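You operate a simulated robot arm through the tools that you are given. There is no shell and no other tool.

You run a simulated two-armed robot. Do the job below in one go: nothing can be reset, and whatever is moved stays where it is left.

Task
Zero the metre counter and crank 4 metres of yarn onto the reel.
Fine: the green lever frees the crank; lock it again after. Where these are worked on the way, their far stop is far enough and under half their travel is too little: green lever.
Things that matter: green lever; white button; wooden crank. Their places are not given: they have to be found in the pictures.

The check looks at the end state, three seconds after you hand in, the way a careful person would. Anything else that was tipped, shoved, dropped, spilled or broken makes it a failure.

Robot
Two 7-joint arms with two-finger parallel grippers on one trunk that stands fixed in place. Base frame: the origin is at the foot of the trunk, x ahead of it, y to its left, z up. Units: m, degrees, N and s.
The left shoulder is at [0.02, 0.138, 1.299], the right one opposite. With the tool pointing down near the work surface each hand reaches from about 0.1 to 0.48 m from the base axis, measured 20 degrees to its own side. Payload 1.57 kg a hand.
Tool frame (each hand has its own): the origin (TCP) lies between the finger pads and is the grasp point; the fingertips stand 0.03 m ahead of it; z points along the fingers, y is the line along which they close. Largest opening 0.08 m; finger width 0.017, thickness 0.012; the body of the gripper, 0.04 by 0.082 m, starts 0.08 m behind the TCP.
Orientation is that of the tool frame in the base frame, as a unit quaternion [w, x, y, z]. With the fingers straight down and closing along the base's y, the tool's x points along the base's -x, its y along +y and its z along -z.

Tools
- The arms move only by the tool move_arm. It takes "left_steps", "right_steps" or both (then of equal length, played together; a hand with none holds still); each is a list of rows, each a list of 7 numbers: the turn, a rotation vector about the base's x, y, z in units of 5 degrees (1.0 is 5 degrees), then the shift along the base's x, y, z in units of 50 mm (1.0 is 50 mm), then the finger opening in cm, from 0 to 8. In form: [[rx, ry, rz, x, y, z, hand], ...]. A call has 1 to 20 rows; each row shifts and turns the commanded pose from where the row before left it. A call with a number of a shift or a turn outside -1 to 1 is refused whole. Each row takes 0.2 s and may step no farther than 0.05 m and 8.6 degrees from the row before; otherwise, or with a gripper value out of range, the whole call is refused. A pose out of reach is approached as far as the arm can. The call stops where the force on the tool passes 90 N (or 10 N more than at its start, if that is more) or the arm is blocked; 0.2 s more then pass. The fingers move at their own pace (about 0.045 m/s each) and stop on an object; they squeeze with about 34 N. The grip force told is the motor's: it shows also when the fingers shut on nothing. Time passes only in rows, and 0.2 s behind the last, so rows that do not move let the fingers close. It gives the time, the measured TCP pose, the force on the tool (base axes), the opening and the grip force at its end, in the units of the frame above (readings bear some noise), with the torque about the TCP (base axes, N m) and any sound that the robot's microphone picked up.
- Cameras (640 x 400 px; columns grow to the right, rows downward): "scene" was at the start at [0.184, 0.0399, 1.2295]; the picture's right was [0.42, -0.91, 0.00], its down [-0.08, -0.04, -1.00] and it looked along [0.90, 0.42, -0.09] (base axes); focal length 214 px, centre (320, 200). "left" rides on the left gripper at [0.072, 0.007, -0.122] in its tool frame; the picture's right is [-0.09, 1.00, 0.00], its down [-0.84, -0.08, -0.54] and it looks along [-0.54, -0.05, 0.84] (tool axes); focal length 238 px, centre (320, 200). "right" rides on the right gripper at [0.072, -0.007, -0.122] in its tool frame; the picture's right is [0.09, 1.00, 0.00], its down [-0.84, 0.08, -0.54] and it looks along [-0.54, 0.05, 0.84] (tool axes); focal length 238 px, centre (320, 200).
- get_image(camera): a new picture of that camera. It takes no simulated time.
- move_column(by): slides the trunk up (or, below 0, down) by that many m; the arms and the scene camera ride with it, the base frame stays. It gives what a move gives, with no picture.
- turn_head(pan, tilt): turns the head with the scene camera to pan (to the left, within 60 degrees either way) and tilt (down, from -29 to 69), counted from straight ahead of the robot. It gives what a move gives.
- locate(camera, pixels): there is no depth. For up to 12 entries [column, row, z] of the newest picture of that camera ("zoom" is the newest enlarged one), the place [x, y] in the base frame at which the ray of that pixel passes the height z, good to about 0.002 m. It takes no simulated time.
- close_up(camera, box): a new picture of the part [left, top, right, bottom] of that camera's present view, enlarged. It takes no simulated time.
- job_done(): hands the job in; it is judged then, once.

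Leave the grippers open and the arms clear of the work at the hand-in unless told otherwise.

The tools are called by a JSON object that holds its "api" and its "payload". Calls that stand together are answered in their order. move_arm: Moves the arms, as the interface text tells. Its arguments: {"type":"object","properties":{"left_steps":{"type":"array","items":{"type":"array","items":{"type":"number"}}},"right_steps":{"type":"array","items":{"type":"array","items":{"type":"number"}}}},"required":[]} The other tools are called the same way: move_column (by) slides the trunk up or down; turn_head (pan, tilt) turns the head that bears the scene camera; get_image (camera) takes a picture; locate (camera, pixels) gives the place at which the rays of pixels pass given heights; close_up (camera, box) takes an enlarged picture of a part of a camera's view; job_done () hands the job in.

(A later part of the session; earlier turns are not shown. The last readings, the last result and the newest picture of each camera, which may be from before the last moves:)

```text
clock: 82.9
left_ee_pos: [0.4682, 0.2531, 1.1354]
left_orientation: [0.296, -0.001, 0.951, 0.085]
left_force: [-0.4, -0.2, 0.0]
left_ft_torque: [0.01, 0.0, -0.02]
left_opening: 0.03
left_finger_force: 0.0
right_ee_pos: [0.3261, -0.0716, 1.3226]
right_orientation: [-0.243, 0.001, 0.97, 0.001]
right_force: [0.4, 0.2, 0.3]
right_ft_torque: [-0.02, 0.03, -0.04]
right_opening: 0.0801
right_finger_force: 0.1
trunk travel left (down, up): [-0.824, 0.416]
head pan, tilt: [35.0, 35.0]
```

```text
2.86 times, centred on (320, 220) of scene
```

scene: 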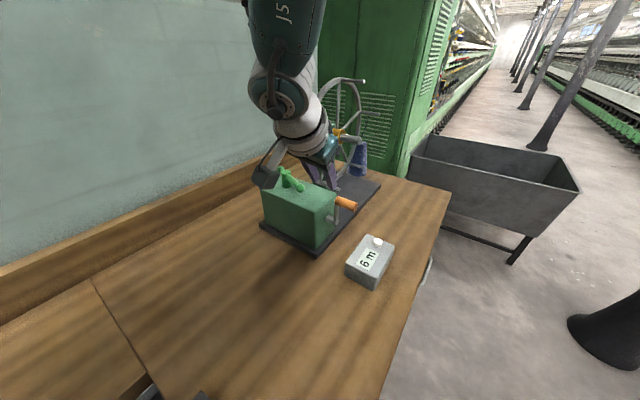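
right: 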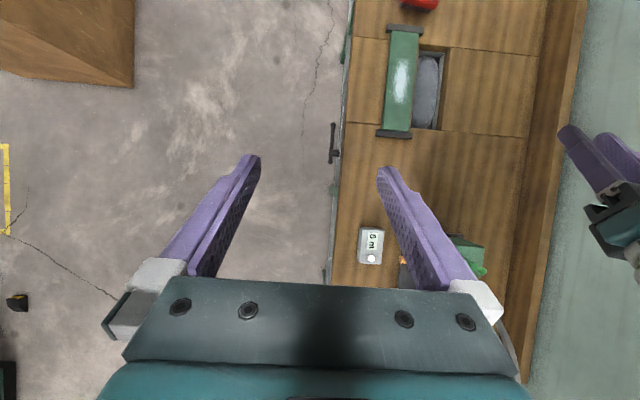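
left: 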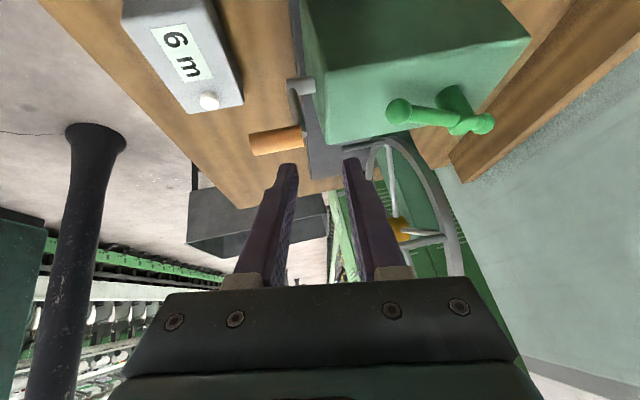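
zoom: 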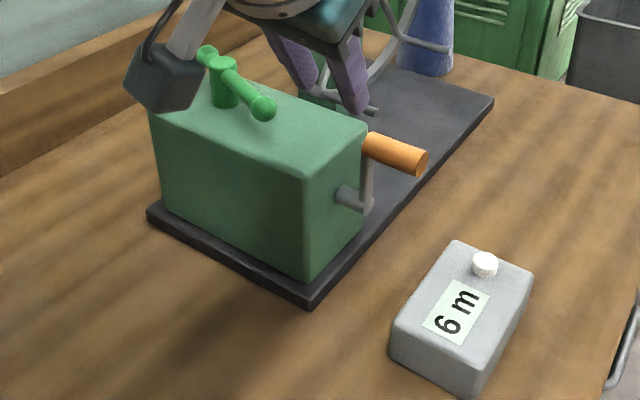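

Ball now at (0.500, 0.339), about 46° of turn so far. I'll close the fingers, come down just robot-side of the ball, and push it toward +x with the finger fronts.

{"api": "move_arm", "payload": {"left_steps": [[0, 0, 0, -0.16, 0.56, 0, 0], [0, 0, 0, -0.16, 0.56, 0, 0], [0, 0, 0, 0, 0.56, -0.3, 0], [0, 0, 0, 0, 0, -0.5, 0], [0, 0, 0, 0, 0, -0.5, 0], [0, 0, 0, 0, 0, 0, 0]]}}

{"api": "get_image", "payload": {"camera": "left"}}

{"api": "close_up", "payload": {"camera": "scene", "box": [240, 150, 400, 290]}}

```text
clock: 84.3
left_ee_pos: [0.4576, 0.3401, 1.0802]
left_orientation: [0.306, -0.003, 0.948, 0.085]
left_force: [0.3, 0.2, 0.3]
left_ft_torque: [-0.03, 0.02, -0.02]
left_opening: 0.0004
left_finger_force: 21.0
right_ee_pos: [0.3264, -0.073, 1.323]
right_orientation: [-0.244, 0.001, 0.97, 0.001]
right_force: [0.1, -0.3, 0.7]
right_ft_torque: [-0.04, -0.01, -0.03]
right_opening: 0.08
right_finger_force: 0.0
trunk travel left (down, up): [-0.824, 0.416]
head pan, tilt: [35.0, 35.0]
```

```text
taken
```

left: 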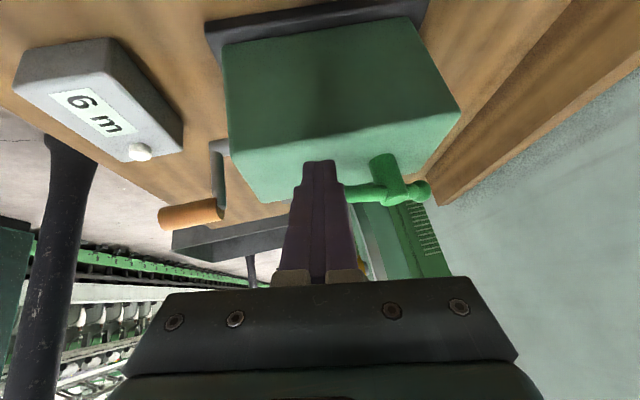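

```text
2.86 times, centred on (320, 220) of scene
```

zoom: 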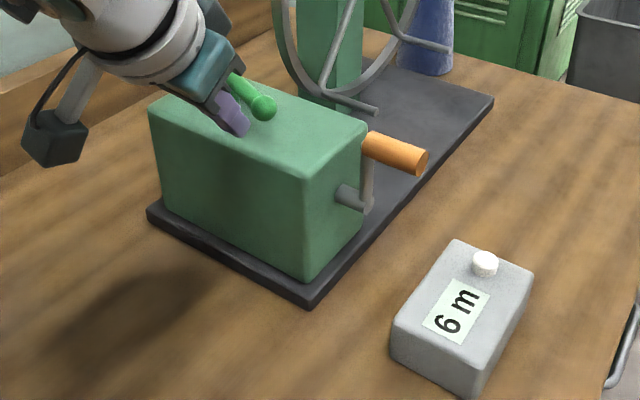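

Positioned. Lower by 1 cm and push +x gently 3 cm.

{"api": "move_arm", "payload": {"left_steps": [[0, 0, 0, 0.1, -0.04, -0.2, 0], [0, 0, 0, 0.2, -0.04, 0, 0], [0, 0, 0, 0.2, -0.04, 0, 0], [0, 0, 0, 0.2, -0.04, 0, 0], [0, 0, 0, 0, 0, 0, 0]]}}

{"api": "close_up", "payload": {"camera": "scene", "box": [240, 150, 400, 290]}}

```text
clock: 85.5
left_ee_pos: [0.4924, 0.3308, 1.0713]
left_orientation: [0.305, -0.004, 0.949, 0.085]
left_force: [-1.5, -0.7, -1.6]
left_ft_torque: [-0.02, 0.05, 0.01]
left_opening: 0.0001
left_finger_force: 21.3
right_ee_pos: [0.3251, -0.0721, 1.3227]
right_orientation: [-0.244, 0.002, 0.97, 0.002]
right_force: [-0.3, 0.5, 0.1]
right_ft_torque: [0.01, 0.0, 0.02]
right_opening: 0.0801
right_finger_force: 0.0
trunk travel left (down, up): [-0.824, 0.416]
head pan, tilt: [35.0, 35.0]
```

```text
2.86 times, centred on (320, 220) of scene
```

zoom: 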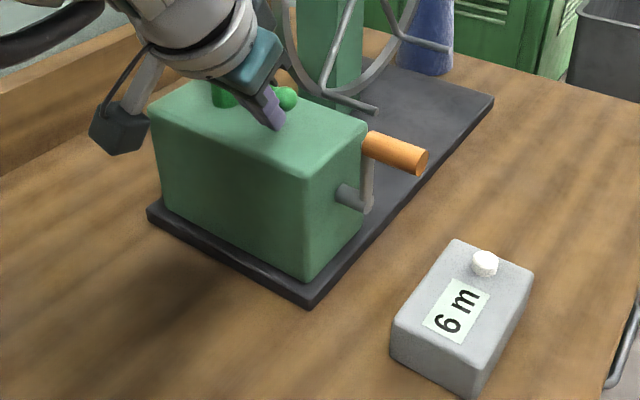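

The lever moves under light force. Push another 3 cm.

{"api": "move_arm", "payload": {"left_steps": [[0, 0, 0, 0.2, -0.02, 0, 0], [0, 0, 0, 0.2, 0, 0, 0], [0, 0, 0, 0.2, 0, 0, 0], [0, 0, 0, 0, 0, 0, 0]]}}

{"api": "close_up", "payload": {"camera": "scene", "box": [240, 150, 400, 290]}}

```text
clock: 86.5
left_ee_pos: [0.5098, 0.332, 1.0604]
left_orientation: [0.292, -0.003, 0.953, 0.085]
left_force: [-50.4, 4.6, -8.6]
left_ft_torque: [-0.44, 0.32, -0.15]
left_opening: 0.0
left_finger_force: 21.4
right_ee_pos: [0.3196, -0.071, 1.3213]
right_orientation: [-0.248, 0.001, 0.969, 0.001]
right_force: [-0.3, -0.1, -1.3]
right_ft_torque: [0.01, -0.01, -0.01]
right_opening: 0.0798
right_finger_force: 0.0
trunk travel left (down, up): [-0.824, 0.416]
head pan, tilt: [35.0, 35.0]
```

```text
2.86 times, centred on (320, 220) of scene
```

zoom: 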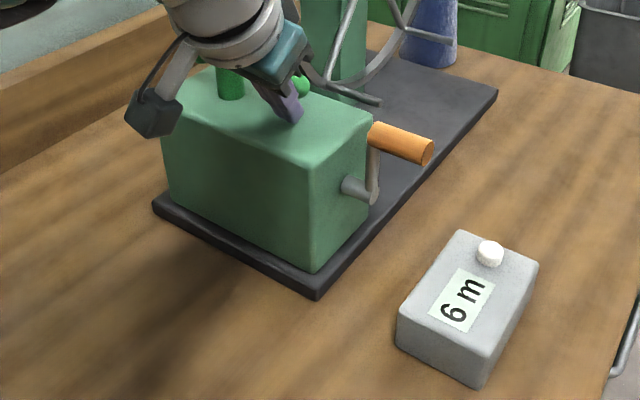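

Force jumped to 50 N: the lever reached its far stop (ball at about 270°). Back off and lift.

{"api": "move_arm", "payload": {"left_steps": [[0, 0, 0, -0.3, 0, 0.1, 0], [0, 0, 0, -0.4, 0, 0.2, 0], [0, 0, 0, -0.2, 0, 0.6, 1], [0, 0, 0, 0, 0, 0.6, 1], [0, 0, 0, 0, 0, 0, 1]]}}

{"api": "close_up", "payload": {"camera": "scene", "box": [240, 150, 400, 290]}}

{"api": "get_image", "payload": {"camera": "left"}}

```text
clock: 87.7
left_ee_pos: [0.477, 0.3426, 1.1504]
left_orientation: [0.306, -0.01, 0.947, 0.097]
left_force: [-0.8, 0.4, -0.5]
left_ft_torque: [0.0, -0.03, 0.01]
left_opening: 0.0101
left_finger_force: 0.1
right_ee_pos: [0.3254, -0.0727, 1.3234]
right_orientation: [-0.244, 0.002, 0.97, 0.001]
right_force: [0.2, -0.5, 0.6]
right_ft_torque: [-0.02, 0.01, -0.01]
right_opening: 0.0802
right_finger_force: 0.0
trunk travel left (down, up): [-0.824, 0.416]
head pan, tilt: [35.0, 35.0]
```

```text
2.86 times, centred on (320, 220) of scene
```

zoom: 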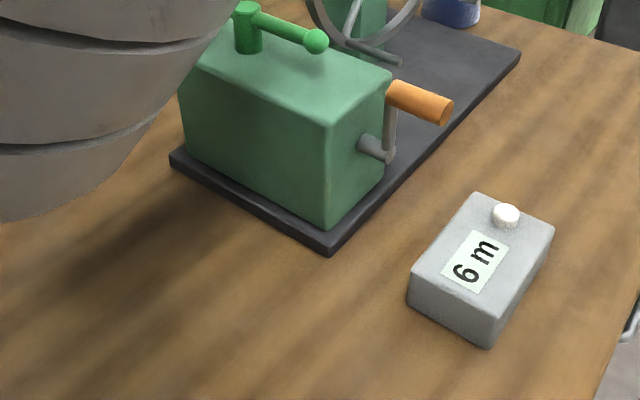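

```text
taken
```

left: 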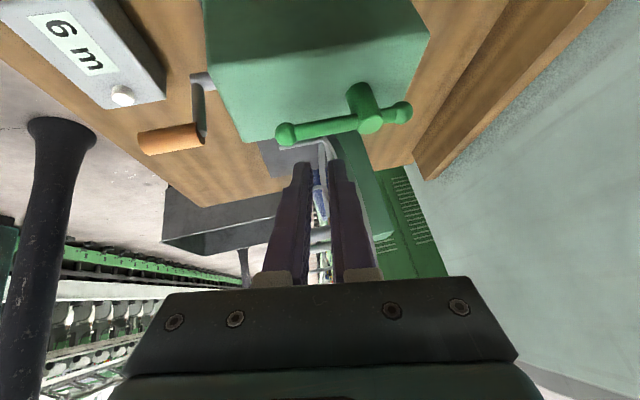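

The scene view shifted; the left forearm may be near the head. I'll check that the machine hasn't moved, using the left camera: ball (286,134), knob (170,140), button (122,96).

{"api": "locate", "payload": {"camera": "left", "pixels": [[286, 134, 1.064], [402, 110, 1.064], [170, 140, 1.046], [122, 95, 0.938]]}}

{"api": "locate", "payload": {"camera": "zoom", "pixels": [[330, 253, 0.889], [506, 214, 0.938], [316, 42, 1.064], [446, 110, 1.046]]}}

{"api": "get_image", "payload": {"camera": "scene"}}

{"api": "get_image", "payload": {"camera": "right"}}

```text
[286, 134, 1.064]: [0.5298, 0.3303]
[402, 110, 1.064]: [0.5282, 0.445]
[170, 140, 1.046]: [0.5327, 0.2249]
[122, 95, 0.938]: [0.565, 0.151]
```

```text
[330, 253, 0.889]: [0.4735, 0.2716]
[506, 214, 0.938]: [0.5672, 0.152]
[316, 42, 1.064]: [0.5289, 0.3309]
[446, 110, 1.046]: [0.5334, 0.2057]
```

```text
taken
```

scene: 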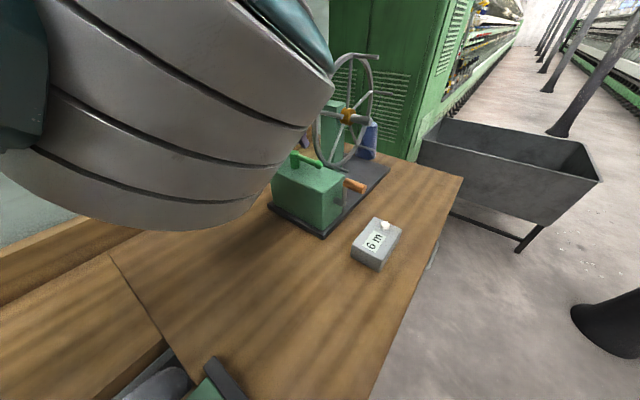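

```text
taken
```

right: 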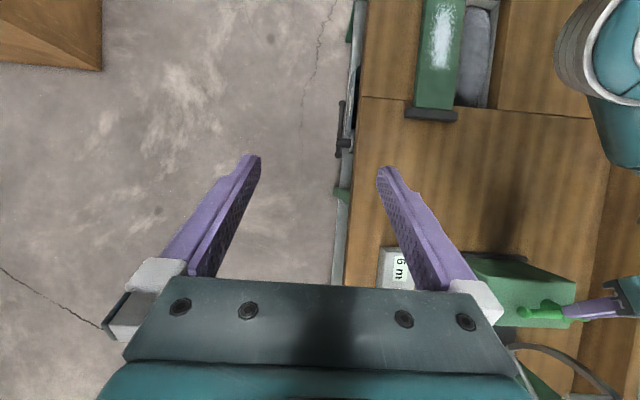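

The lever is now at its other stop (ball at (0.529,0.330)), and the machine hasn't moved. Next is the white button at (0.5655,0.151). Move the hand over to the right at a safe height first.

{"api": "move_arm", "payload": {"left_steps": [[0, 0, 0, -0.2, -0.5, 0.4, 0], [0, 0, 0, -0.1, -0.7, 0.4, 0], [0, 0, 0, 0, -0.8, 0.2, 0], [0, 0, 0, 0, -0.8, 0.2, 0], [0, 0, 0, 0, -0.8, 0, 0], [0, 0, 0, 0, -0.3, 0, 0], [0, 0, 0, 0, 0, 0, 0]]}}

{"api": "get_image", "payload": {"camera": "scene"}}

{"api": "get_image", "payload": {"camera": "left"}}

```text
clock: 89.5
left_ee_pos: [0.4704, 0.1659, 1.2124]
left_orientation: [0.314, -0.015, 0.942, 0.116]
left_force: [0.3, 0.1, 0.5]
left_ft_torque: [0.01, 0.01, 0.04]
left_opening: 0.0
left_finger_force: 21.3
right_ee_pos: [0.3266, -0.0725, 1.324]
right_orientation: [-0.244, 0.0, 0.97, 0.001]
right_force: [-0.5, 0.2, -1.0]
right_ft_torque: [0.02, -0.01, 0.01]
right_opening: 0.08
right_finger_force: 0.1
trunk travel left (down, up): [-0.824, 0.416]
head pan, tilt: [35.0, 35.0]
stopped in row 7 (left hand): the arm was blocked; the commanded pose is now the measured one
```

```text
taken
```

scene: 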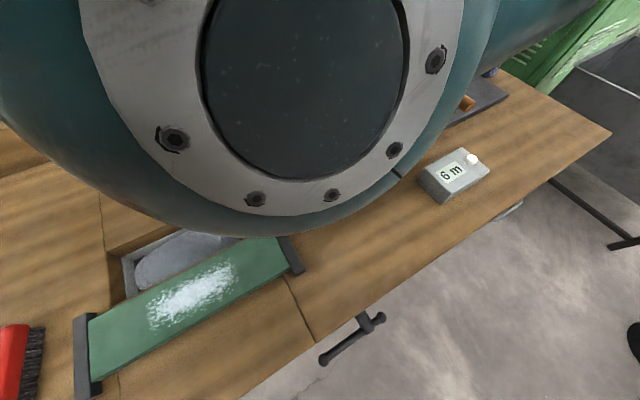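

```text
taken
```

left: 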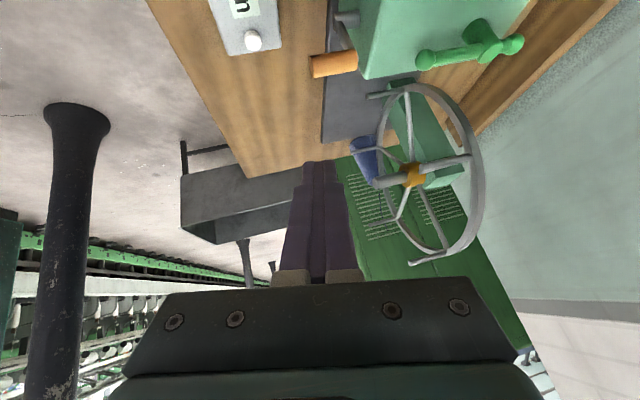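

The elbow has swung in front of the head camera and is crowding it. Retreat to the left.

{"api": "move_arm", "payload": {"left_steps": [[0, 0, 0, 0, 0.6, 0, 0], [0, 0, 0, 0, 0.6, 0, 0], [0, 0, 0, 0, 0.6, 0, 0], [0, 0, 0, 0, 0.6, 0, 0], [0, 0, 0, 0, 0, 0, 0]]}}

{"api": "get_image", "payload": {"camera": "scene"}}

{"api": "get_image", "payload": {"camera": "right"}}

```text
clock: 90.7
left_ee_pos: [0.467, 0.2799, 1.2095]
left_orientation: [0.312, -0.012, 0.944, 0.11]
left_force: [0.6, 0.1, 0.3]
left_ft_torque: [0.01, 0.01, 0.01]
left_opening: 0.0
left_finger_force: 21.7
right_ee_pos: [0.3261, -0.0708, 1.3227]
right_orientation: [-0.244, 0.001, 0.97, 0.001]
right_force: [0.6, 0.3, -0.2]
right_ft_torque: [-0.01, -0.03, 0.02]
right_opening: 0.0801
right_finger_force: 0.1
trunk travel left (down, up): [-0.824, 0.416]
head pan, tilt: [35.0, 35.0]
```

```text
taken
```

scene: 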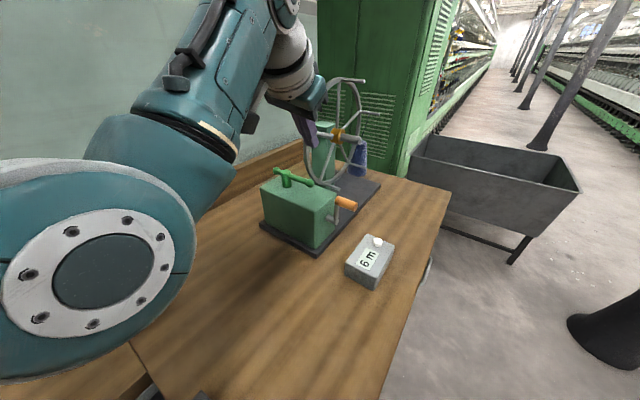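

```text
taken
```

right: 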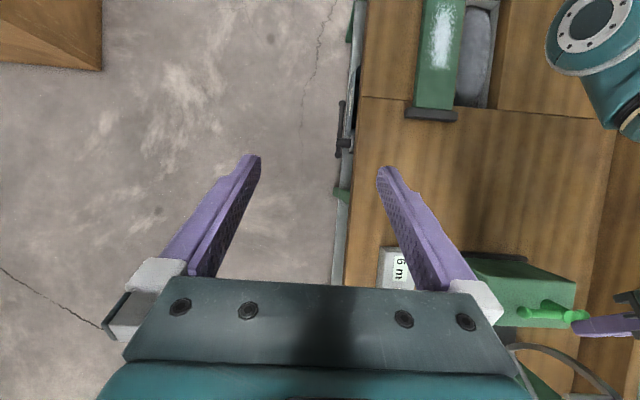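

The view is normal again. Before going to the button I need the reel wheel's extents, so I'll zoom there.

{"api": "close_up", "payload": {"camera": "scene", "box": [250, 60, 410, 200]}}

{"api": "locate", "payload": {"camera": "zoom", "pixels": [[320, 200, 0.95], [320, 200, 1.05], [320, 200, 1.15]]}}

```text
2.86 times, centred on (330, 130) of scene
```

zoom: 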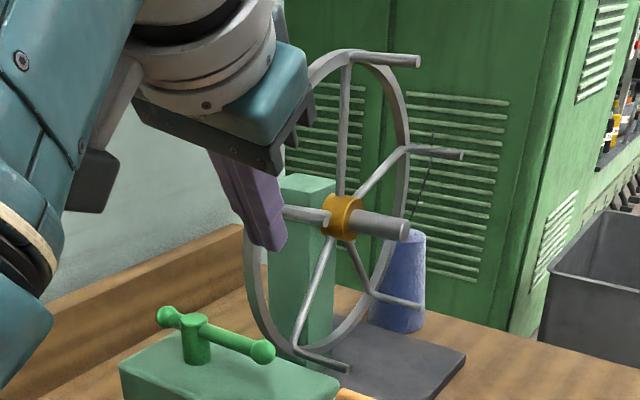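

```text
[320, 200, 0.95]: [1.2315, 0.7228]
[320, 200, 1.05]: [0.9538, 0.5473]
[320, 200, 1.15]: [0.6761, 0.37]
```

{"api": "locate", "payload": {"camera": "zoom", "pixels": [[340, 218, 1.1], [340, 218, 1.16], [350, 52, 1.2], [350, 52, 1.3], [248, 270, 1.05], [248, 270, 1.15], [348, 368, 0.95], [348, 368, 1.05], [408, 200, 1.1], [408, 200, 1.2], [415, 62, 1.2], [415, 62, 1.3]]}}

```text
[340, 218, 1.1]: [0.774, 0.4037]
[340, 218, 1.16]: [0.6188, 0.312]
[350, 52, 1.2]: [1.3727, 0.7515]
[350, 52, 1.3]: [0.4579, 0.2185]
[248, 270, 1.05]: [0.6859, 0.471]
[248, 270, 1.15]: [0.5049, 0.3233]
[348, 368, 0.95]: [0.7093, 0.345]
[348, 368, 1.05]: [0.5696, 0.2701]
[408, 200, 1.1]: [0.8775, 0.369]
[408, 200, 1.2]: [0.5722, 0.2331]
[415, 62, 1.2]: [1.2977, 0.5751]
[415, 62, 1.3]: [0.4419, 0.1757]
```

The wheel spans x 0.555–0.845 at y≈0.36 with pegs to y≈0.31, so working at y<0.26 is clear. I'll pan the head to the right to give the elbow room, and turn the hand yaw so the tilt is straight ahead.

{"api": "turn_head", "payload": {"pan": -40, "tilt": 30}}

{"api": "move_arm", "payload": {"left_steps": [[0, 0, -1, 0, 0, 0, 0], [0, 0, -1, 0, 0, 0, 0], [0, 0, -1, 0, 0, 0, 0], [0, 0, -1, 0, 0, 0, 0], [0, 0, 0, 0.3, -0.4, 0, 0], [0, 0, 0, 0.3, -0.5, 0, 0], [0, 0, 0, 0.3, -0.5, 0, 0], [0, 0, 0, 0.3, -0.5, 0, 0], [0, 0, 0, 0.2, -0.4, 0, 0], [0, 0, 0, 0, 0, 0, 0]]}}

{"api": "get_image", "payload": {"camera": "left"}}

{"api": "get_image", "payload": {"camera": "scene"}}

{"api": "get_image", "payload": {"camera": "right"}}

```text
clock: 92.1
left_ee_pos: [0.4678, 0.2799, 1.208]
left_orientation: [0.311, -0.013, 0.944, 0.111]
left_force: [0.5, 0.1, -0.4]
left_ft_torque: [0.01, 0.01, -0.02]
left_opening: 0.0001
left_finger_force: 21.2
right_ee_pos: [0.3264, -0.0727, 1.324]
right_orientation: [-0.243, 0.001, 0.97, 0.001]
right_force: [-0.3, 0.4, 0.2]
right_ft_torque: [-0.02, 0.01, -0.03]
right_opening: 0.0798
right_finger_force: 0.0
trunk travel left (down, up): [-0.824, 0.416]
head pan, tilt: [-40.0, 30.0]
```

```text
clock: 94.3
left_ee_pos: [0.5388, 0.164, 1.2107]
left_orientation: [0.326, 0.151, 0.932, 0.055]
left_force: [-0.1, 0.2, -0.2]
left_ft_torque: [-0.02, -0.01, 0.01]
left_opening: 0.0001
left_finger_force: 21.5
right_ee_pos: [0.3263, -0.0715, 1.3237]
right_orientation: [-0.244, 0.001, 0.97, 0.001]
right_force: [0.0, 0.2, -0.5]
right_ft_torque: [-0.02, -0.02, 0.01]
right_opening: 0.0798
right_finger_force: 0.0
trunk travel left (down, up): [-0.824, 0.416]
head pan, tilt: [-40.0, 30.0]
```

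```text
taken
```

left: 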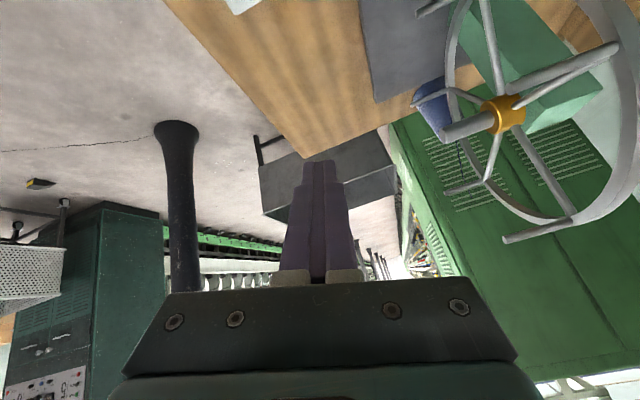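

```text
taken
```

scene: 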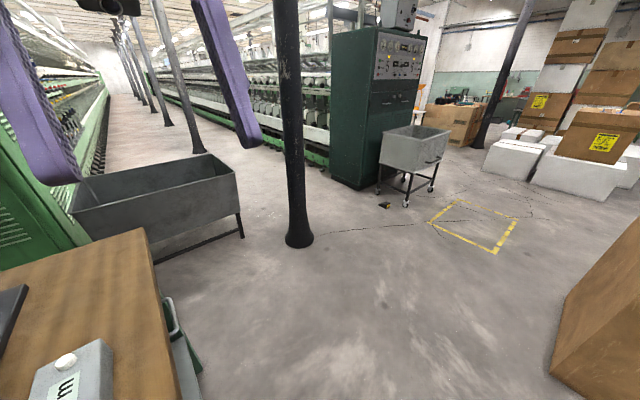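

```text
taken
```

right: 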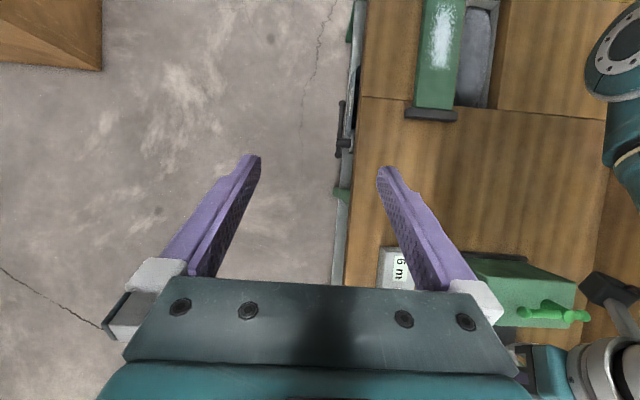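

Good. Shift to above the button (TCP 0.553, 0.148) and lower the trunk 0.18 m.

{"api": "move_arm", "payload": {"left_steps": [[0, 0, 0, 0.15, -0.15, 0, 0], [0, 0, 0, 0.12, -0.15, 0, 0], [0, 0, 0, 0, 0, 0, 0]]}}

{"api": "move_column", "payload": {"by": -0.17}}

{"api": "turn_head", "payload": {"pan": -15, "tilt": 40}}

{"api": "get_image", "payload": {"camera": "scene"}}

{"api": "get_image", "payload": {"camera": "left"}}

```text
clock: 95.1
left_ee_pos: [0.5523, 0.1513, 1.2102]
left_orientation: [0.325, 0.151, 0.932, 0.056]
left_force: [-0.2, -0.5, -0.4]
left_ft_torque: [-0.01, 0.02, 0.02]
left_opening: 0.0
left_finger_force: 21.4
right_ee_pos: [0.3268, -0.0719, 1.323]
right_orientation: [-0.244, 0.001, 0.97, 0.001]
right_force: [-0.1, 0.1, 0.1]
right_ft_torque: [-0.02, -0.02, -0.01]
right_opening: 0.08
right_finger_force: 0.0
trunk travel left (down, up): [-0.824, 0.416]
head pan, tilt: [-40.0, 30.0]
```

```text
clock: 97.1
left_ee_pos: [0.5516, 0.1491, 1.0398]
left_orientation: [0.326, 0.15, 0.932, 0.055]
left_force: [0.5, 0.0, 0.2]
left_ft_torque: [-0.02, 0.01, -0.01]
left_opening: 0.0
left_finger_force: 21.9
right_ee_pos: [0.3262, -0.0714, 1.1533]
right_orientation: [-0.244, 0.001, 0.97, 0.002]
right_force: [0.5, -0.3, -0.7]
right_ft_torque: [0.01, 0.01, -0.01]
right_opening: 0.08
right_finger_force: 0.0
trunk travel left (down, up): [-0.654, 0.586]
head pan, tilt: [-40.0, 30.0]
```

```text
clock: 98.0
left_ee_pos: [0.5512, 0.1514, 1.0388]
left_orientation: [0.326, 0.152, 0.931, 0.054]
left_force: [0.3, 1.1, -0.3]
left_ft_torque: [0.01, 0.0, -0.03]
left_opening: 0.0001
left_finger_force: 20.9
right_ee_pos: [0.326, -0.0726, 1.1543]
right_orientation: [-0.244, 0.001, 0.97, 0.001]
right_force: [-0.8, 0.2, 1.0]
right_ft_torque: [0.01, -0.02, -0.01]
right_opening: 0.0798
right_finger_force: 0.0
trunk travel left (down, up): [-0.654, 0.586]
head pan, tilt: [-15.0, 40.0]
```

```text
taken
```

scene: 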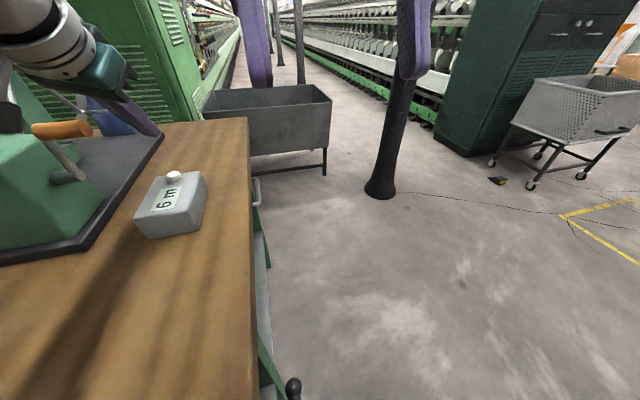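

```text
taken
```

left: 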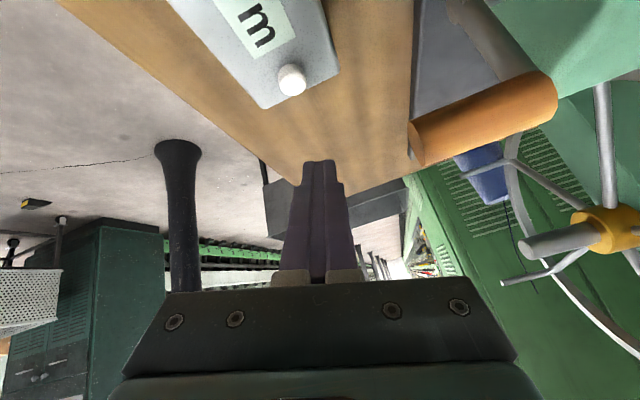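

Lined up. Lower in steps toward the button top.

{"api": "move_arm", "payload": {"left_steps": [[0, 0, 0, 0.03, -0.05, -0.4, 0], [0, 0, 0, 0, 0, -0.4, 0], [0, 0, 0, 0, 0, -0.2, 0], [0, 0, 0, 0, 0, 0, 0]]}}

{"api": "close_up", "payload": {"camera": "scene", "box": [60, 80, 260, 260]}}

{"api": "get_image", "payload": {"camera": "left"}}

```text
clock: 99.0
left_ee_pos: [0.5541, 0.1488, 0.9902]
left_orientation: [0.327, 0.151, 0.931, 0.055]
left_force: [-0.9, -0.5, 0.5]
left_ft_torque: [0.02, -0.01, 0.02]
left_opening: 0.0002
left_finger_force: 21.2
right_ee_pos: [0.3248, -0.0726, 1.1539]
right_orientation: [-0.245, 0.001, 0.97, 0.0]
right_force: [0.3, 0.4, 0.3]
right_ft_torque: [0.01, -0.01, 0.03]
right_opening: 0.08
right_finger_force: 0.0
trunk travel left (down, up): [-0.654, 0.586]
head pan, tilt: [-15.0, 40.0]
```

```text
2.22 times, centred on (160, 170) of scene
```

zoom: 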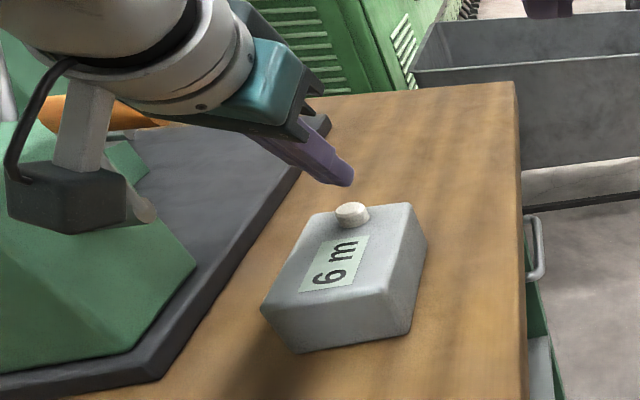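

```text
taken
```

left: 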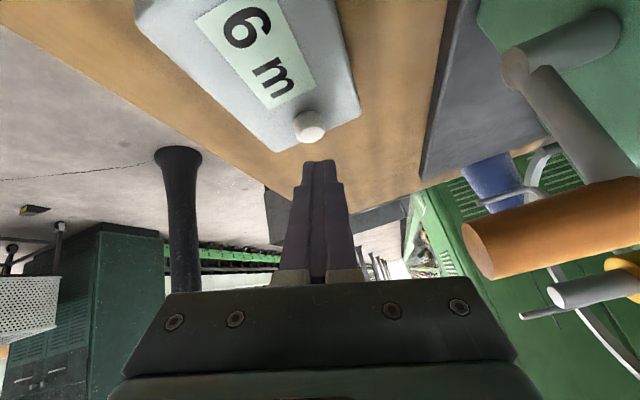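

The tip is roughly 15 mm above the button. Keep lowering in small steps.

{"api": "move_arm", "payload": {"left_steps": [[0, 0, 0, 0, 0, -0.12, 0], [0, 0, 0, 0, 0, -0.12, 0], [0, 0, 0, 0, 0, -0.08, 0], [0, 0, 0, 0, 0, 0, 0]]}}

{"api": "close_up", "payload": {"camera": "scene", "box": [60, 80, 260, 260]}}

```text
clock: 100.0
left_ee_pos: [0.5537, 0.1478, 0.9738]
left_orientation: [0.326, 0.151, 0.932, 0.054]
left_force: [0.1, 0.3, -0.1]
left_ft_torque: [-0.01, 0.0, 0.0]
left_opening: 0.0
left_finger_force: 21.6
right_ee_pos: [0.3262, -0.0726, 1.1528]
right_orientation: [-0.243, 0.001, 0.97, 0.001]
right_force: [0.0, 0.5, 0.3]
right_ft_torque: [0.0, -0.03, -0.02]
right_opening: 0.0799
right_finger_force: 0.1
trunk travel left (down, up): [-0.654, 0.586]
head pan, tilt: [-15.0, 40.0]
```

```text
2.22 times, centred on (160, 170) of scene
```

zoom: 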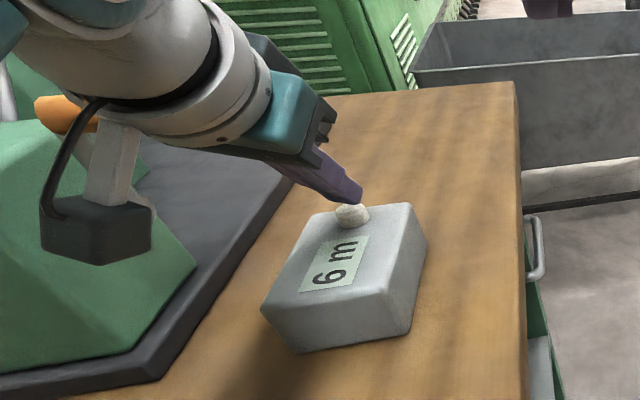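

Almost touching. A few more 3 mm steps.

{"api": "move_arm", "payload": {"left_steps": [[0, 0, 0, 0, 0, -0.06, 0], [0, 0, 0, 0, 0, -0.06, 0], [0, 0, 0, 0, 0, 0, 0]]}}

{"api": "close_up", "payload": {"camera": "scene", "box": [100, 130, 240, 250]}}

```text
clock: 100.8
left_ee_pos: [0.5523, 0.1475, 0.9671]
left_orientation: [0.327, 0.151, 0.931, 0.055]
left_force: [-0.6, -0.7, 1.4]
left_ft_torque: [-0.03, -0.01, -0.01]
left_opening: 0.0001
left_finger_force: 21.1
right_ee_pos: [0.3263, -0.0722, 1.1539]
right_orientation: [-0.244, 0.001, 0.97, 0.001]
right_force: [0.2, -0.9, 0.6]
right_ft_torque: [0.01, 0.0, -0.01]
right_opening: 0.0801
right_finger_force: 0.0
trunk travel left (down, up): [-0.654, 0.586]
head pan, tilt: [-15.0, 40.0]
```

```text
3.33 times, centred on (170, 190) of scene
```

zoom: 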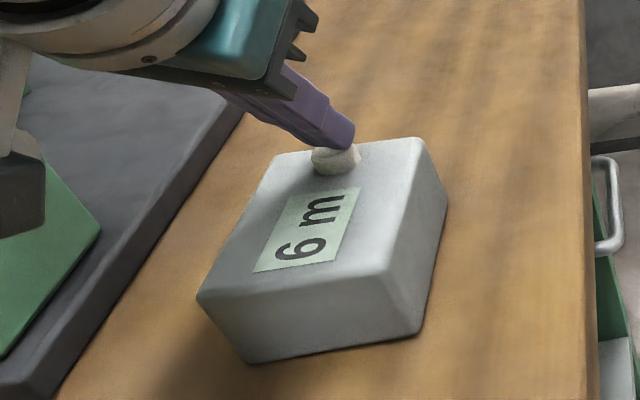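

Contact has started (1.4 N). Press 3–5 mm more.

{"api": "move_arm", "payload": {"left_steps": [[0, 0, 0, 0, 0, -0.06, 0], [0, 0, 0, 0, 0, -0.05, 0], [0, 0, 0, 0, 0, 0, 0]]}}

{"api": "close_up", "payload": {"camera": "scene", "box": [100, 130, 240, 250]}}

```text
clock: 101.5
left_ee_pos: [0.5536, 0.1473, 0.9645]
left_orientation: [0.327, 0.151, 0.931, 0.055]
left_force: [-2.9, -0.9, 6.4]
left_ft_torque: [0.02, 0.01, 0.03]
left_opening: 0.0002
left_finger_force: 21.6
right_ee_pos: [0.3264, -0.0716, 1.154]
right_orientation: [-0.242, 0.001, 0.97, 0.001]
right_force: [0.0, 0.0, 0.3]
right_ft_torque: [0.02, -0.06, 0.0]
right_opening: 0.0799
right_finger_force: 0.0
trunk travel left (down, up): [-0.654, 0.586]
head pan, tilt: [-15.0, 40.0]
heard: click
```

```text
3.33 times, centred on (170, 190) of scene
```

zoom: 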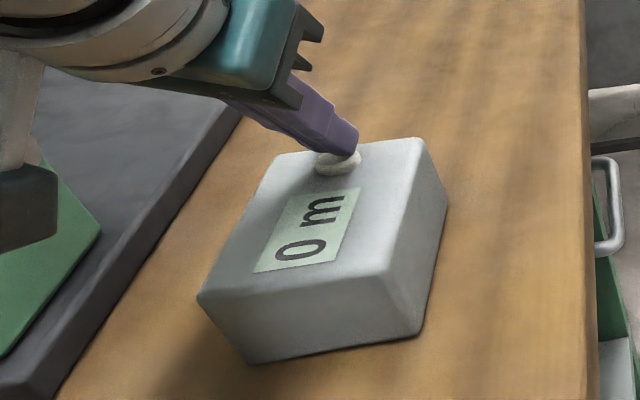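

Click heard and the counter reads "0 m". Now lift off, back away to a free spot, and move the right hand farther right for clearance.

{"api": "move_arm", "payload": {"left_steps": [[0, 0, 0, 0, 0, 0.5, 0], [0, 0, 0, -0.2, 0, 0.8, 0], [0, 0, 0, -0.3, 0.2, 0.8, 0], [0, 0, 0, -0.3, 0.3, 0.6, 2], [0, 0, 0, -0.3, 0.3, 0.4, 3], [0, 0, 0, 0, 0, 0, 4]], "right_steps": [[0, 0, 0, 0, 0, 0, 8], [0, 0, 0, 0, -0.4, 0, 8], [0, 0, 0, 0, -0.5, 0, 8], [0, 0, 0, 0, -0.5, 0, 8], [0, 0, 0, 0, -0.5, 0, 8], [0, 0, 0, 0, 0, 0, 8]]}}

{"api": "get_image", "payload": {"camera": "scene"}}

```text
clock: 103.0
left_ee_pos: [0.4981, 0.1871, 1.1165]
left_orientation: [0.326, 0.151, 0.932, 0.055]
left_force: [-0.3, -0.1, -0.5]
left_ft_torque: [0.03, 0.02, 0.03]
left_opening: 0.0398
left_finger_force: 0.0
right_ee_pos: [0.3196, -0.1641, 1.139]
right_orientation: [-0.266, -0.006, 0.964, -0.002]
right_force: [-0.7, -0.1, 0.3]
right_ft_torque: [-0.02, 0.0, -0.01]
right_opening: 0.0797
right_finger_force: 0.0
trunk travel left (down, up): [-0.654, 0.586]
head pan, tilt: [-15.0, 40.0]
```

```text
taken
```

scene: 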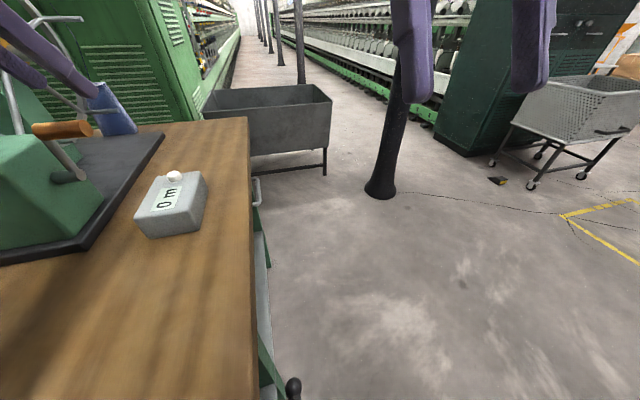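

Now roll the hand about its own axis (~108°), so the fingers close in the x–z plane with the camera on the right side.

{"api": "move_arm", "payload": {"left_steps": [[0, 0, 0, -0.2, 0, 0.5, 4], [0, 0, 0, -0.2, 0, 0.5, 4], [-0.79, 0, 0.99, 0, 0, 0, 4], [-0.79, 0, 0.99, 0, 0, 0, 4], [-0.79, 0, 0.99, 0, 0, 0, 4], [-0.79, 0, 0.99, 0, 0, 0, 4], [-0.79, 0, 0.99, 0, 0, 0, 4], [-0.79, 0, 0.99, 0, 0, 0, 4], [-0.79, 0, 0.99, 0, 0, 0, 4], [-0.79, 0, 0.99, 0, 0, 0, 4], [0, 0, 0, 0, 0, 0, 4]]}}

{"api": "get_image", "payload": {"camera": "left"}}

```text
clock: 105.3
left_ee_pos: [0.4779, 0.1877, 1.1683]
left_orientation: [0.317, -0.263, 0.907, -0.09]
left_force: [0.5, -0.5, -0.4]
left_ft_torque: [0.02, 0.0, 0.02]
left_opening: 0.0399
left_finger_force: 0.2
right_ee_pos: [0.3202, -0.1658, 1.14]
right_orientation: [-0.264, -0.001, 0.964, 0.001]
right_force: [-0.9, 0.6, 0.4]
right_ft_torque: [-0.01, 0.02, 0.02]
right_opening: 0.0799
right_finger_force: 0.2
trunk travel left (down, up): [-0.654, 0.586]
head pan, tilt: [-15.0, 40.0]
```

```text
taken
```

left: 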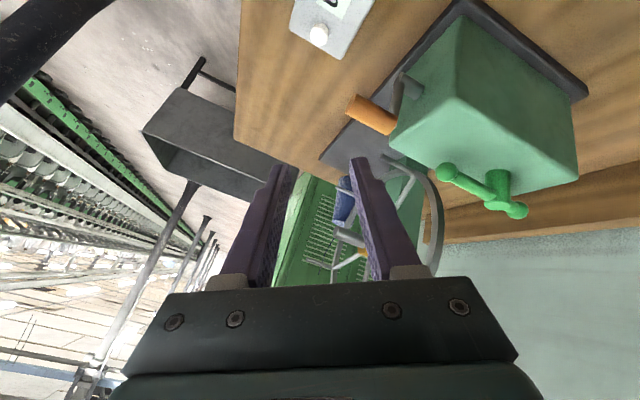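

Rolling works. Continue the remaining ~57°.

{"api": "move_arm", "payload": {"left_steps": [[-0.79, 0, 0.99, 0, 0, 0, 4], [-0.79, 0, 0.99, 0, 0, 0, 4], [-0.79, 0, 0.99, 0, 0, 0, 4], [-0.79, 0, 0.99, 0, 0, 0, 4], [-0.79, 0, 0.99, 0, 0, 0, 4], [-0.79, 0, 0.99, 0, 0, 0, 4], [-0.79, 0, 0.99, 0, 0, 0, 4], [-0.79, 0, 0.99, 0, 0, 0, 4], [-0.79, 0, 0.99, 0, 0, 0, 4], [0, 0, 0, 0, 0, 0, 4]]}}

{"api": "get_image", "payload": {"camera": "left"}}

{"api": "get_image", "payload": {"camera": "scene"}}

```text
clock: 107.5
left_ee_pos: [0.4791, 0.1871, 1.1682]
left_orientation: [0.233, -0.664, 0.672, -0.231]
left_force: [-0.8, 0.3, -0.6]
left_ft_torque: [-0.02, 0.01, 0.01]
left_opening: 0.0403
left_finger_force: 0.2
right_ee_pos: [0.3203, -0.1668, 1.1399]
right_orientation: [-0.264, 0.0, 0.965, 0.0]
right_force: [0.6, 0.4, 0.5]
right_ft_torque: [0.02, -0.01, 0.01]
right_opening: 0.08
right_finger_force: 0.1
trunk travel left (down, up): [-0.654, 0.586]
head pan, tilt: [-15.0, 40.0]
```

```text
taken
```

left: 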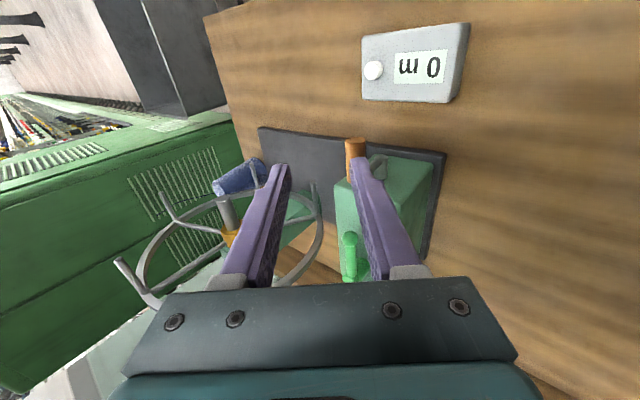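

```text
taken
```

scene: 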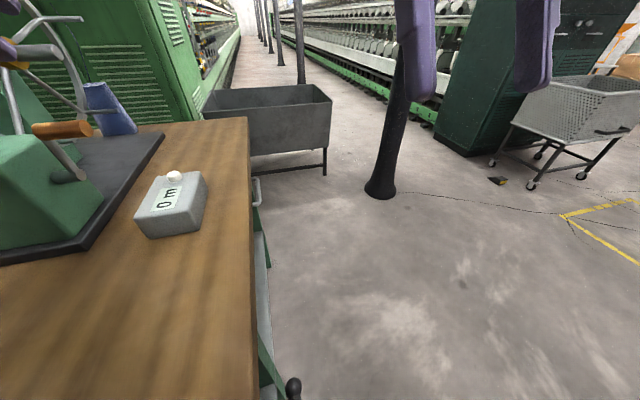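

The fingers now close in the x–z plane, the tool is tilted 38° forward, and the camera sees the counter ("0 m"). Lower the trunk 0.04 m, then line up behind and above the knob.

{"api": "move_column", "payload": {"by": -0.04}}

{"api": "move_arm", "payload": {"left_steps": [[0, 0, 0, 0, 0.4, 0, 5], [0, 0, 0, 0.02, 0.35, -0.2, 5], [0, 0, 0, 0.02, 0, -0.2, 5], [0, 0, 0, 0, 0, 0, 5]]}}

{"api": "get_image", "payload": {"camera": "left"}}

{"api": "turn_head", "payload": {"pan": 5, "tilt": 35}}

{"api": "get_image", "payload": {"camera": "scene"}}

```text
clock: 108.4
left_ee_pos: [0.4791, 0.1876, 1.1277]
left_orientation: [0.234, -0.663, 0.673, -0.231]
left_force: [-1.2, -0.4, -0.5]
left_ft_torque: [-0.02, 0.01, 0.0]
left_opening: 0.04
left_finger_force: 0.2
right_ee_pos: [0.3204, -0.1676, 1.1013]
right_orientation: [-0.265, 0.001, 0.964, 0.002]
right_force: [0.5, 0.3, 0.2]
right_ft_torque: [0.02, -0.01, 0.0]
right_opening: 0.08
right_finger_force: 0.1
trunk travel left (down, up): [-0.614, 0.626]
head pan, tilt: [-15.0, 40.0]
```

```text
clock: 109.4
left_ee_pos: [0.48, 0.2249, 1.1073]
left_orientation: [0.233, -0.663, 0.673, -0.231]
left_force: [0.3, 0.4, -0.4]
left_ft_torque: [0.0, 0.02, -0.01]
left_opening: 0.05
left_finger_force: 0.1
right_ee_pos: [0.3208, -0.1668, 1.0997]
right_orientation: [-0.265, 0.001, 0.964, 0.0]
right_force: [-0.3, 0.8, -0.1]
right_ft_torque: [-0.01, 0.0, -0.01]
right_opening: 0.0801
right_finger_force: 0.0
trunk travel left (down, up): [-0.614, 0.626]
head pan, tilt: [-15.0, 40.0]
```

```text
taken
```

left: 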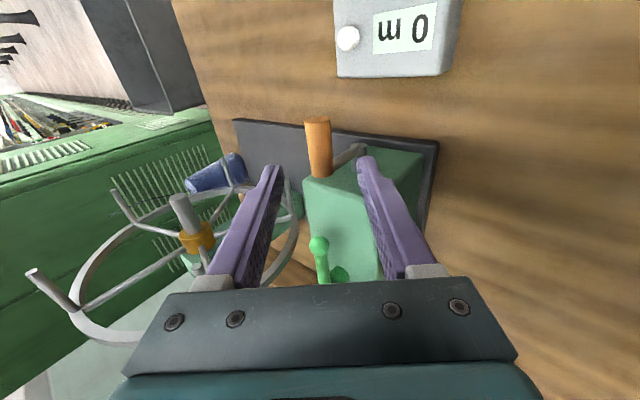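

```text
clock: 110.2
left_ee_pos: [0.4803, 0.2261, 1.108]
left_orientation: [0.234, -0.663, 0.672, -0.231]
left_force: [-0.6, 0.3, 0.1]
left_ft_torque: [0.01, 0.01, -0.03]
left_opening: 0.05
left_finger_force: 0.1
right_ee_pos: [0.322, -0.1684, 1.0998]
right_orientation: [-0.265, 0.001, 0.964, 0.001]
right_force: [-0.1, 0.8, -0.8]
right_ft_torque: [-0.01, 0.01, 0.0]
right_opening: 0.08
right_finger_force: 0.0
trunk travel left (down, up): [-0.614, 0.626]
head pan, tilt: [5.0, 35.0]
```

```text
taken
```

scene: 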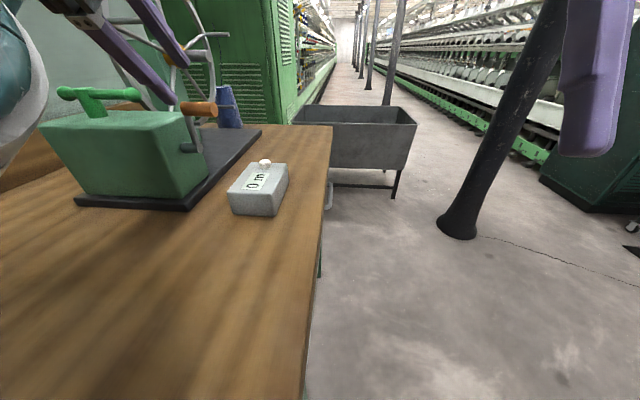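

The knob is centred between the fingers (318,147). Check its coordinates from here, along with the shaft/arm joint (348,155).

{"api": "locate", "payload": {"camera": "left", "pixels": [[317, 120, 1.046], [318, 147, 1.046], [320, 174, 1.046], [305, 120, 1.046], [330, 120, 1.046], [358, 150, 0.977], [345, 158, 0.977]]}}

{"api": "close_up", "payload": {"camera": "left", "box": [250, 90, 450, 230]}}

{"api": "close_up", "payload": {"camera": "scene", "box": [100, 60, 300, 220]}}

```text
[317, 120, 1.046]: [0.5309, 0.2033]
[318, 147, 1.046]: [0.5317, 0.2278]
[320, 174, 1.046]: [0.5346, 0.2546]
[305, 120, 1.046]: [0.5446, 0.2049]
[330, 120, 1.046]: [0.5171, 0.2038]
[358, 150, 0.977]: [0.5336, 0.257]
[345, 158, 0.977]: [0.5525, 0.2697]
```

```text
2.86 times, centred on (350, 160) of left
```

zoom: 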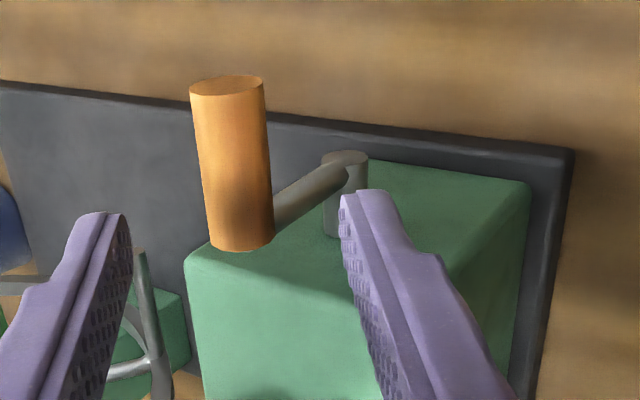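

```text
2.50 times, centred on (200, 140) of scene
```

zoom: 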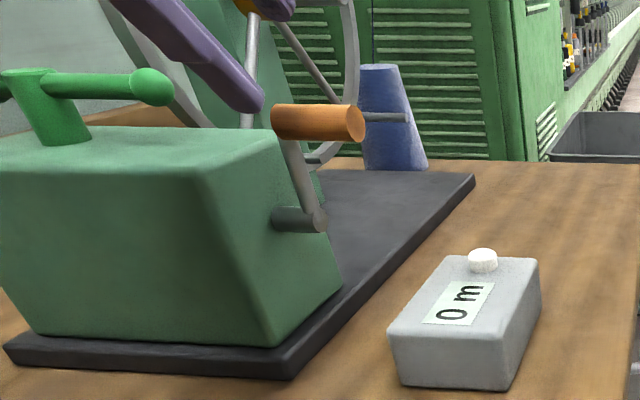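

{"api": "locate", "payload": {"camera": "zoom", "pixels": [[319, 219, 0.96], [319, 219, 0.98], [319, 219, 1.0], [356, 124, 1.03], [356, 124, 1.05], [356, 124, 1.07]]}}

```text
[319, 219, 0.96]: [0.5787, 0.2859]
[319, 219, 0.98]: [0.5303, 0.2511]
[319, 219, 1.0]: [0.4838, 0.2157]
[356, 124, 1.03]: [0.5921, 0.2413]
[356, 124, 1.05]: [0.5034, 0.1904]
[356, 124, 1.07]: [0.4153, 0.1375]
```

Refined: shaft at (0.530, z 0.980), knob at (0.530, z 1.045), so r≈0.065 and the lowest knob position is 0.915. Slide in along the tool axis to grasp the knob.

{"api": "move_arm", "payload": {"left_steps": [[0, 0, 0, 0.238, 0, -0.3, 5], [0, 0, 0, 0.238, 0, -0.3, 5], [0, 0, 0, 0.238, 0, -0.3, 5], [0, 0, 0, 0, 0, 0, 5]]}}

{"api": "get_image", "payload": {"camera": "left"}}

{"api": "close_up", "payload": {"camera": "scene", "box": [100, 60, 300, 220]}}

```text
clock: 111.2
left_ee_pos: [0.5168, 0.2257, 1.0625]
left_orientation: [0.234, -0.663, 0.673, -0.231]
left_force: [0.6, 0.0, 0.6]
left_ft_torque: [0.0, -0.03, -0.01]
left_opening: 0.0501
left_finger_force: 0.1
right_ee_pos: [0.3213, -0.1675, 1.1012]
right_orientation: [-0.265, 0.001, 0.964, 0.002]
right_force: [0.2, 0.7, -0.5]
right_ft_torque: [-0.02, 0.01, 0.01]
right_opening: 0.0801
right_finger_force: 0.2
trunk travel left (down, up): [-0.614, 0.626]
head pan, tilt: [5.0, 35.0]
```

```text
taken
```

left: 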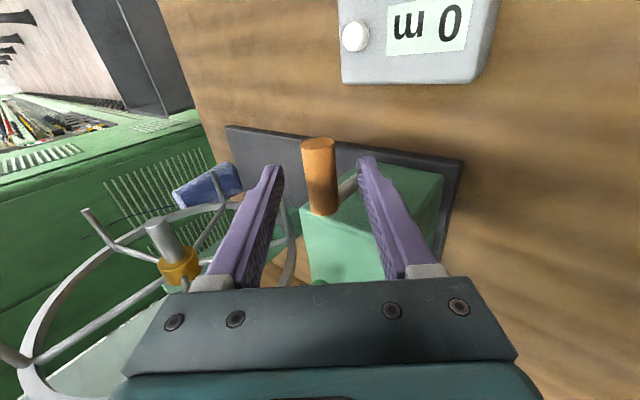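

```text
2.50 times, centred on (200, 140) of scene
```

zoom: 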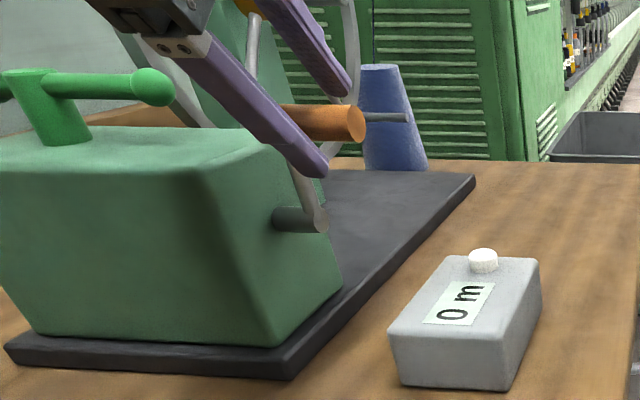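

The fingers straddle the knob. Close the grip.

{"api": "move_arm", "payload": {"left_steps": [[0, 0, 0, 0, 0, 0, 1.5], [0, 0, 0, 0, 0, 0, 1.5], [0, 0, 0, 0, 0, 0, 1.5]]}}

{"api": "close_up", "payload": {"camera": "scene", "box": [100, 60, 300, 220]}}

```text
clock: 112.0
left_ee_pos: [0.5164, 0.2258, 1.0623]
left_orientation: [0.233, -0.662, 0.674, -0.231]
left_force: [1.4, 0.6, -2.0]
left_ft_torque: [-0.16, -0.03, 0.16]
left_opening: 0.0211
left_finger_force: 24.5
right_ee_pos: [0.3213, -0.1682, 1.1016]
right_orientation: [-0.264, 0.001, 0.964, 0.001]
right_force: [0.0, -0.4, -0.5]
right_ft_torque: [0.04, -0.04, -0.01]
right_opening: 0.0801
right_finger_force: 0.1
trunk travel left (down, up): [-0.614, 0.626]
head pan, tilt: [5.0, 35.0]
```

```text
2.50 times, centred on (200, 140) of scene
```

zoom: 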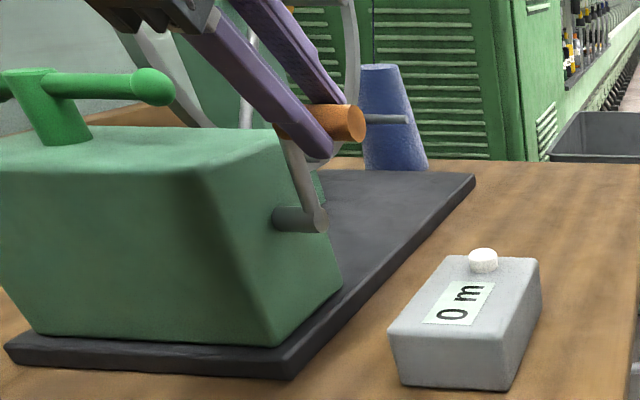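

Gripped (opening 21 mm). Try a small clockwise turn (top toward +x), 30°, watching the force.

{"api": "move_arm", "payload": {"left_steps": [[0, 0, 0, 0.226, 0, -0.02, 1.5], [0, 0, 0, 0.219, 0, -0.059, 1.5], [0, 0, 0, 0.205, 0, -0.096, 1.5], [0, 0, 0, 0, 0, 0, 1.5]]}}

{"api": "close_up", "payload": {"camera": "scene", "box": [100, 60, 300, 220]}}

{"api": "get_image", "payload": {"camera": "left"}}

```text
clock: 113.0
left_ee_pos: [0.547, 0.227, 1.053]
left_orientation: [0.234, -0.662, 0.674, -0.23]
left_force: [-3.1, 0.4, -4.6]
left_ft_torque: [-0.19, 0.17, 0.26]
left_opening: 0.0216
left_finger_force: 34.3
right_ee_pos: [0.3196, -0.1677, 1.0993]
right_orientation: [-0.265, 0.001, 0.964, 0.001]
right_force: [0.3, -0.1, -0.6]
right_ft_torque: [0.06, -0.01, 0.0]
right_opening: 0.0798
right_finger_force: 0.1
trunk travel left (down, up): [-0.614, 0.626]
head pan, tilt: [5.0, 35.0]
```

```text
2.50 times, centred on (200, 140) of scene
```

zoom: 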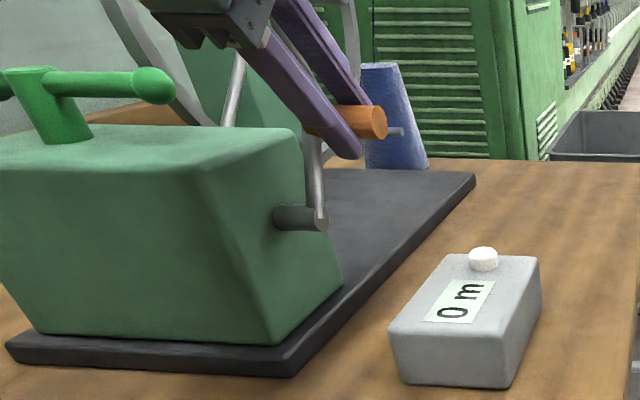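

```text
taken
```

left: 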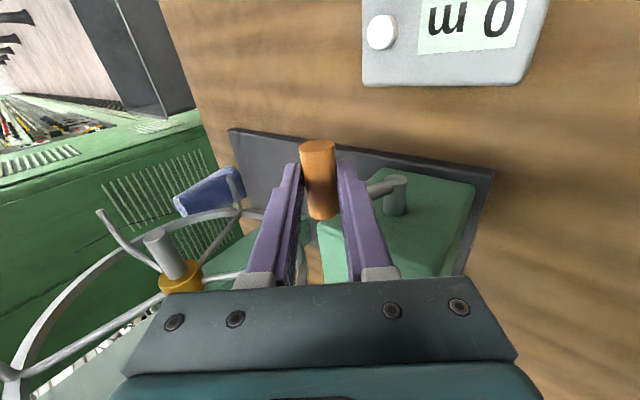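

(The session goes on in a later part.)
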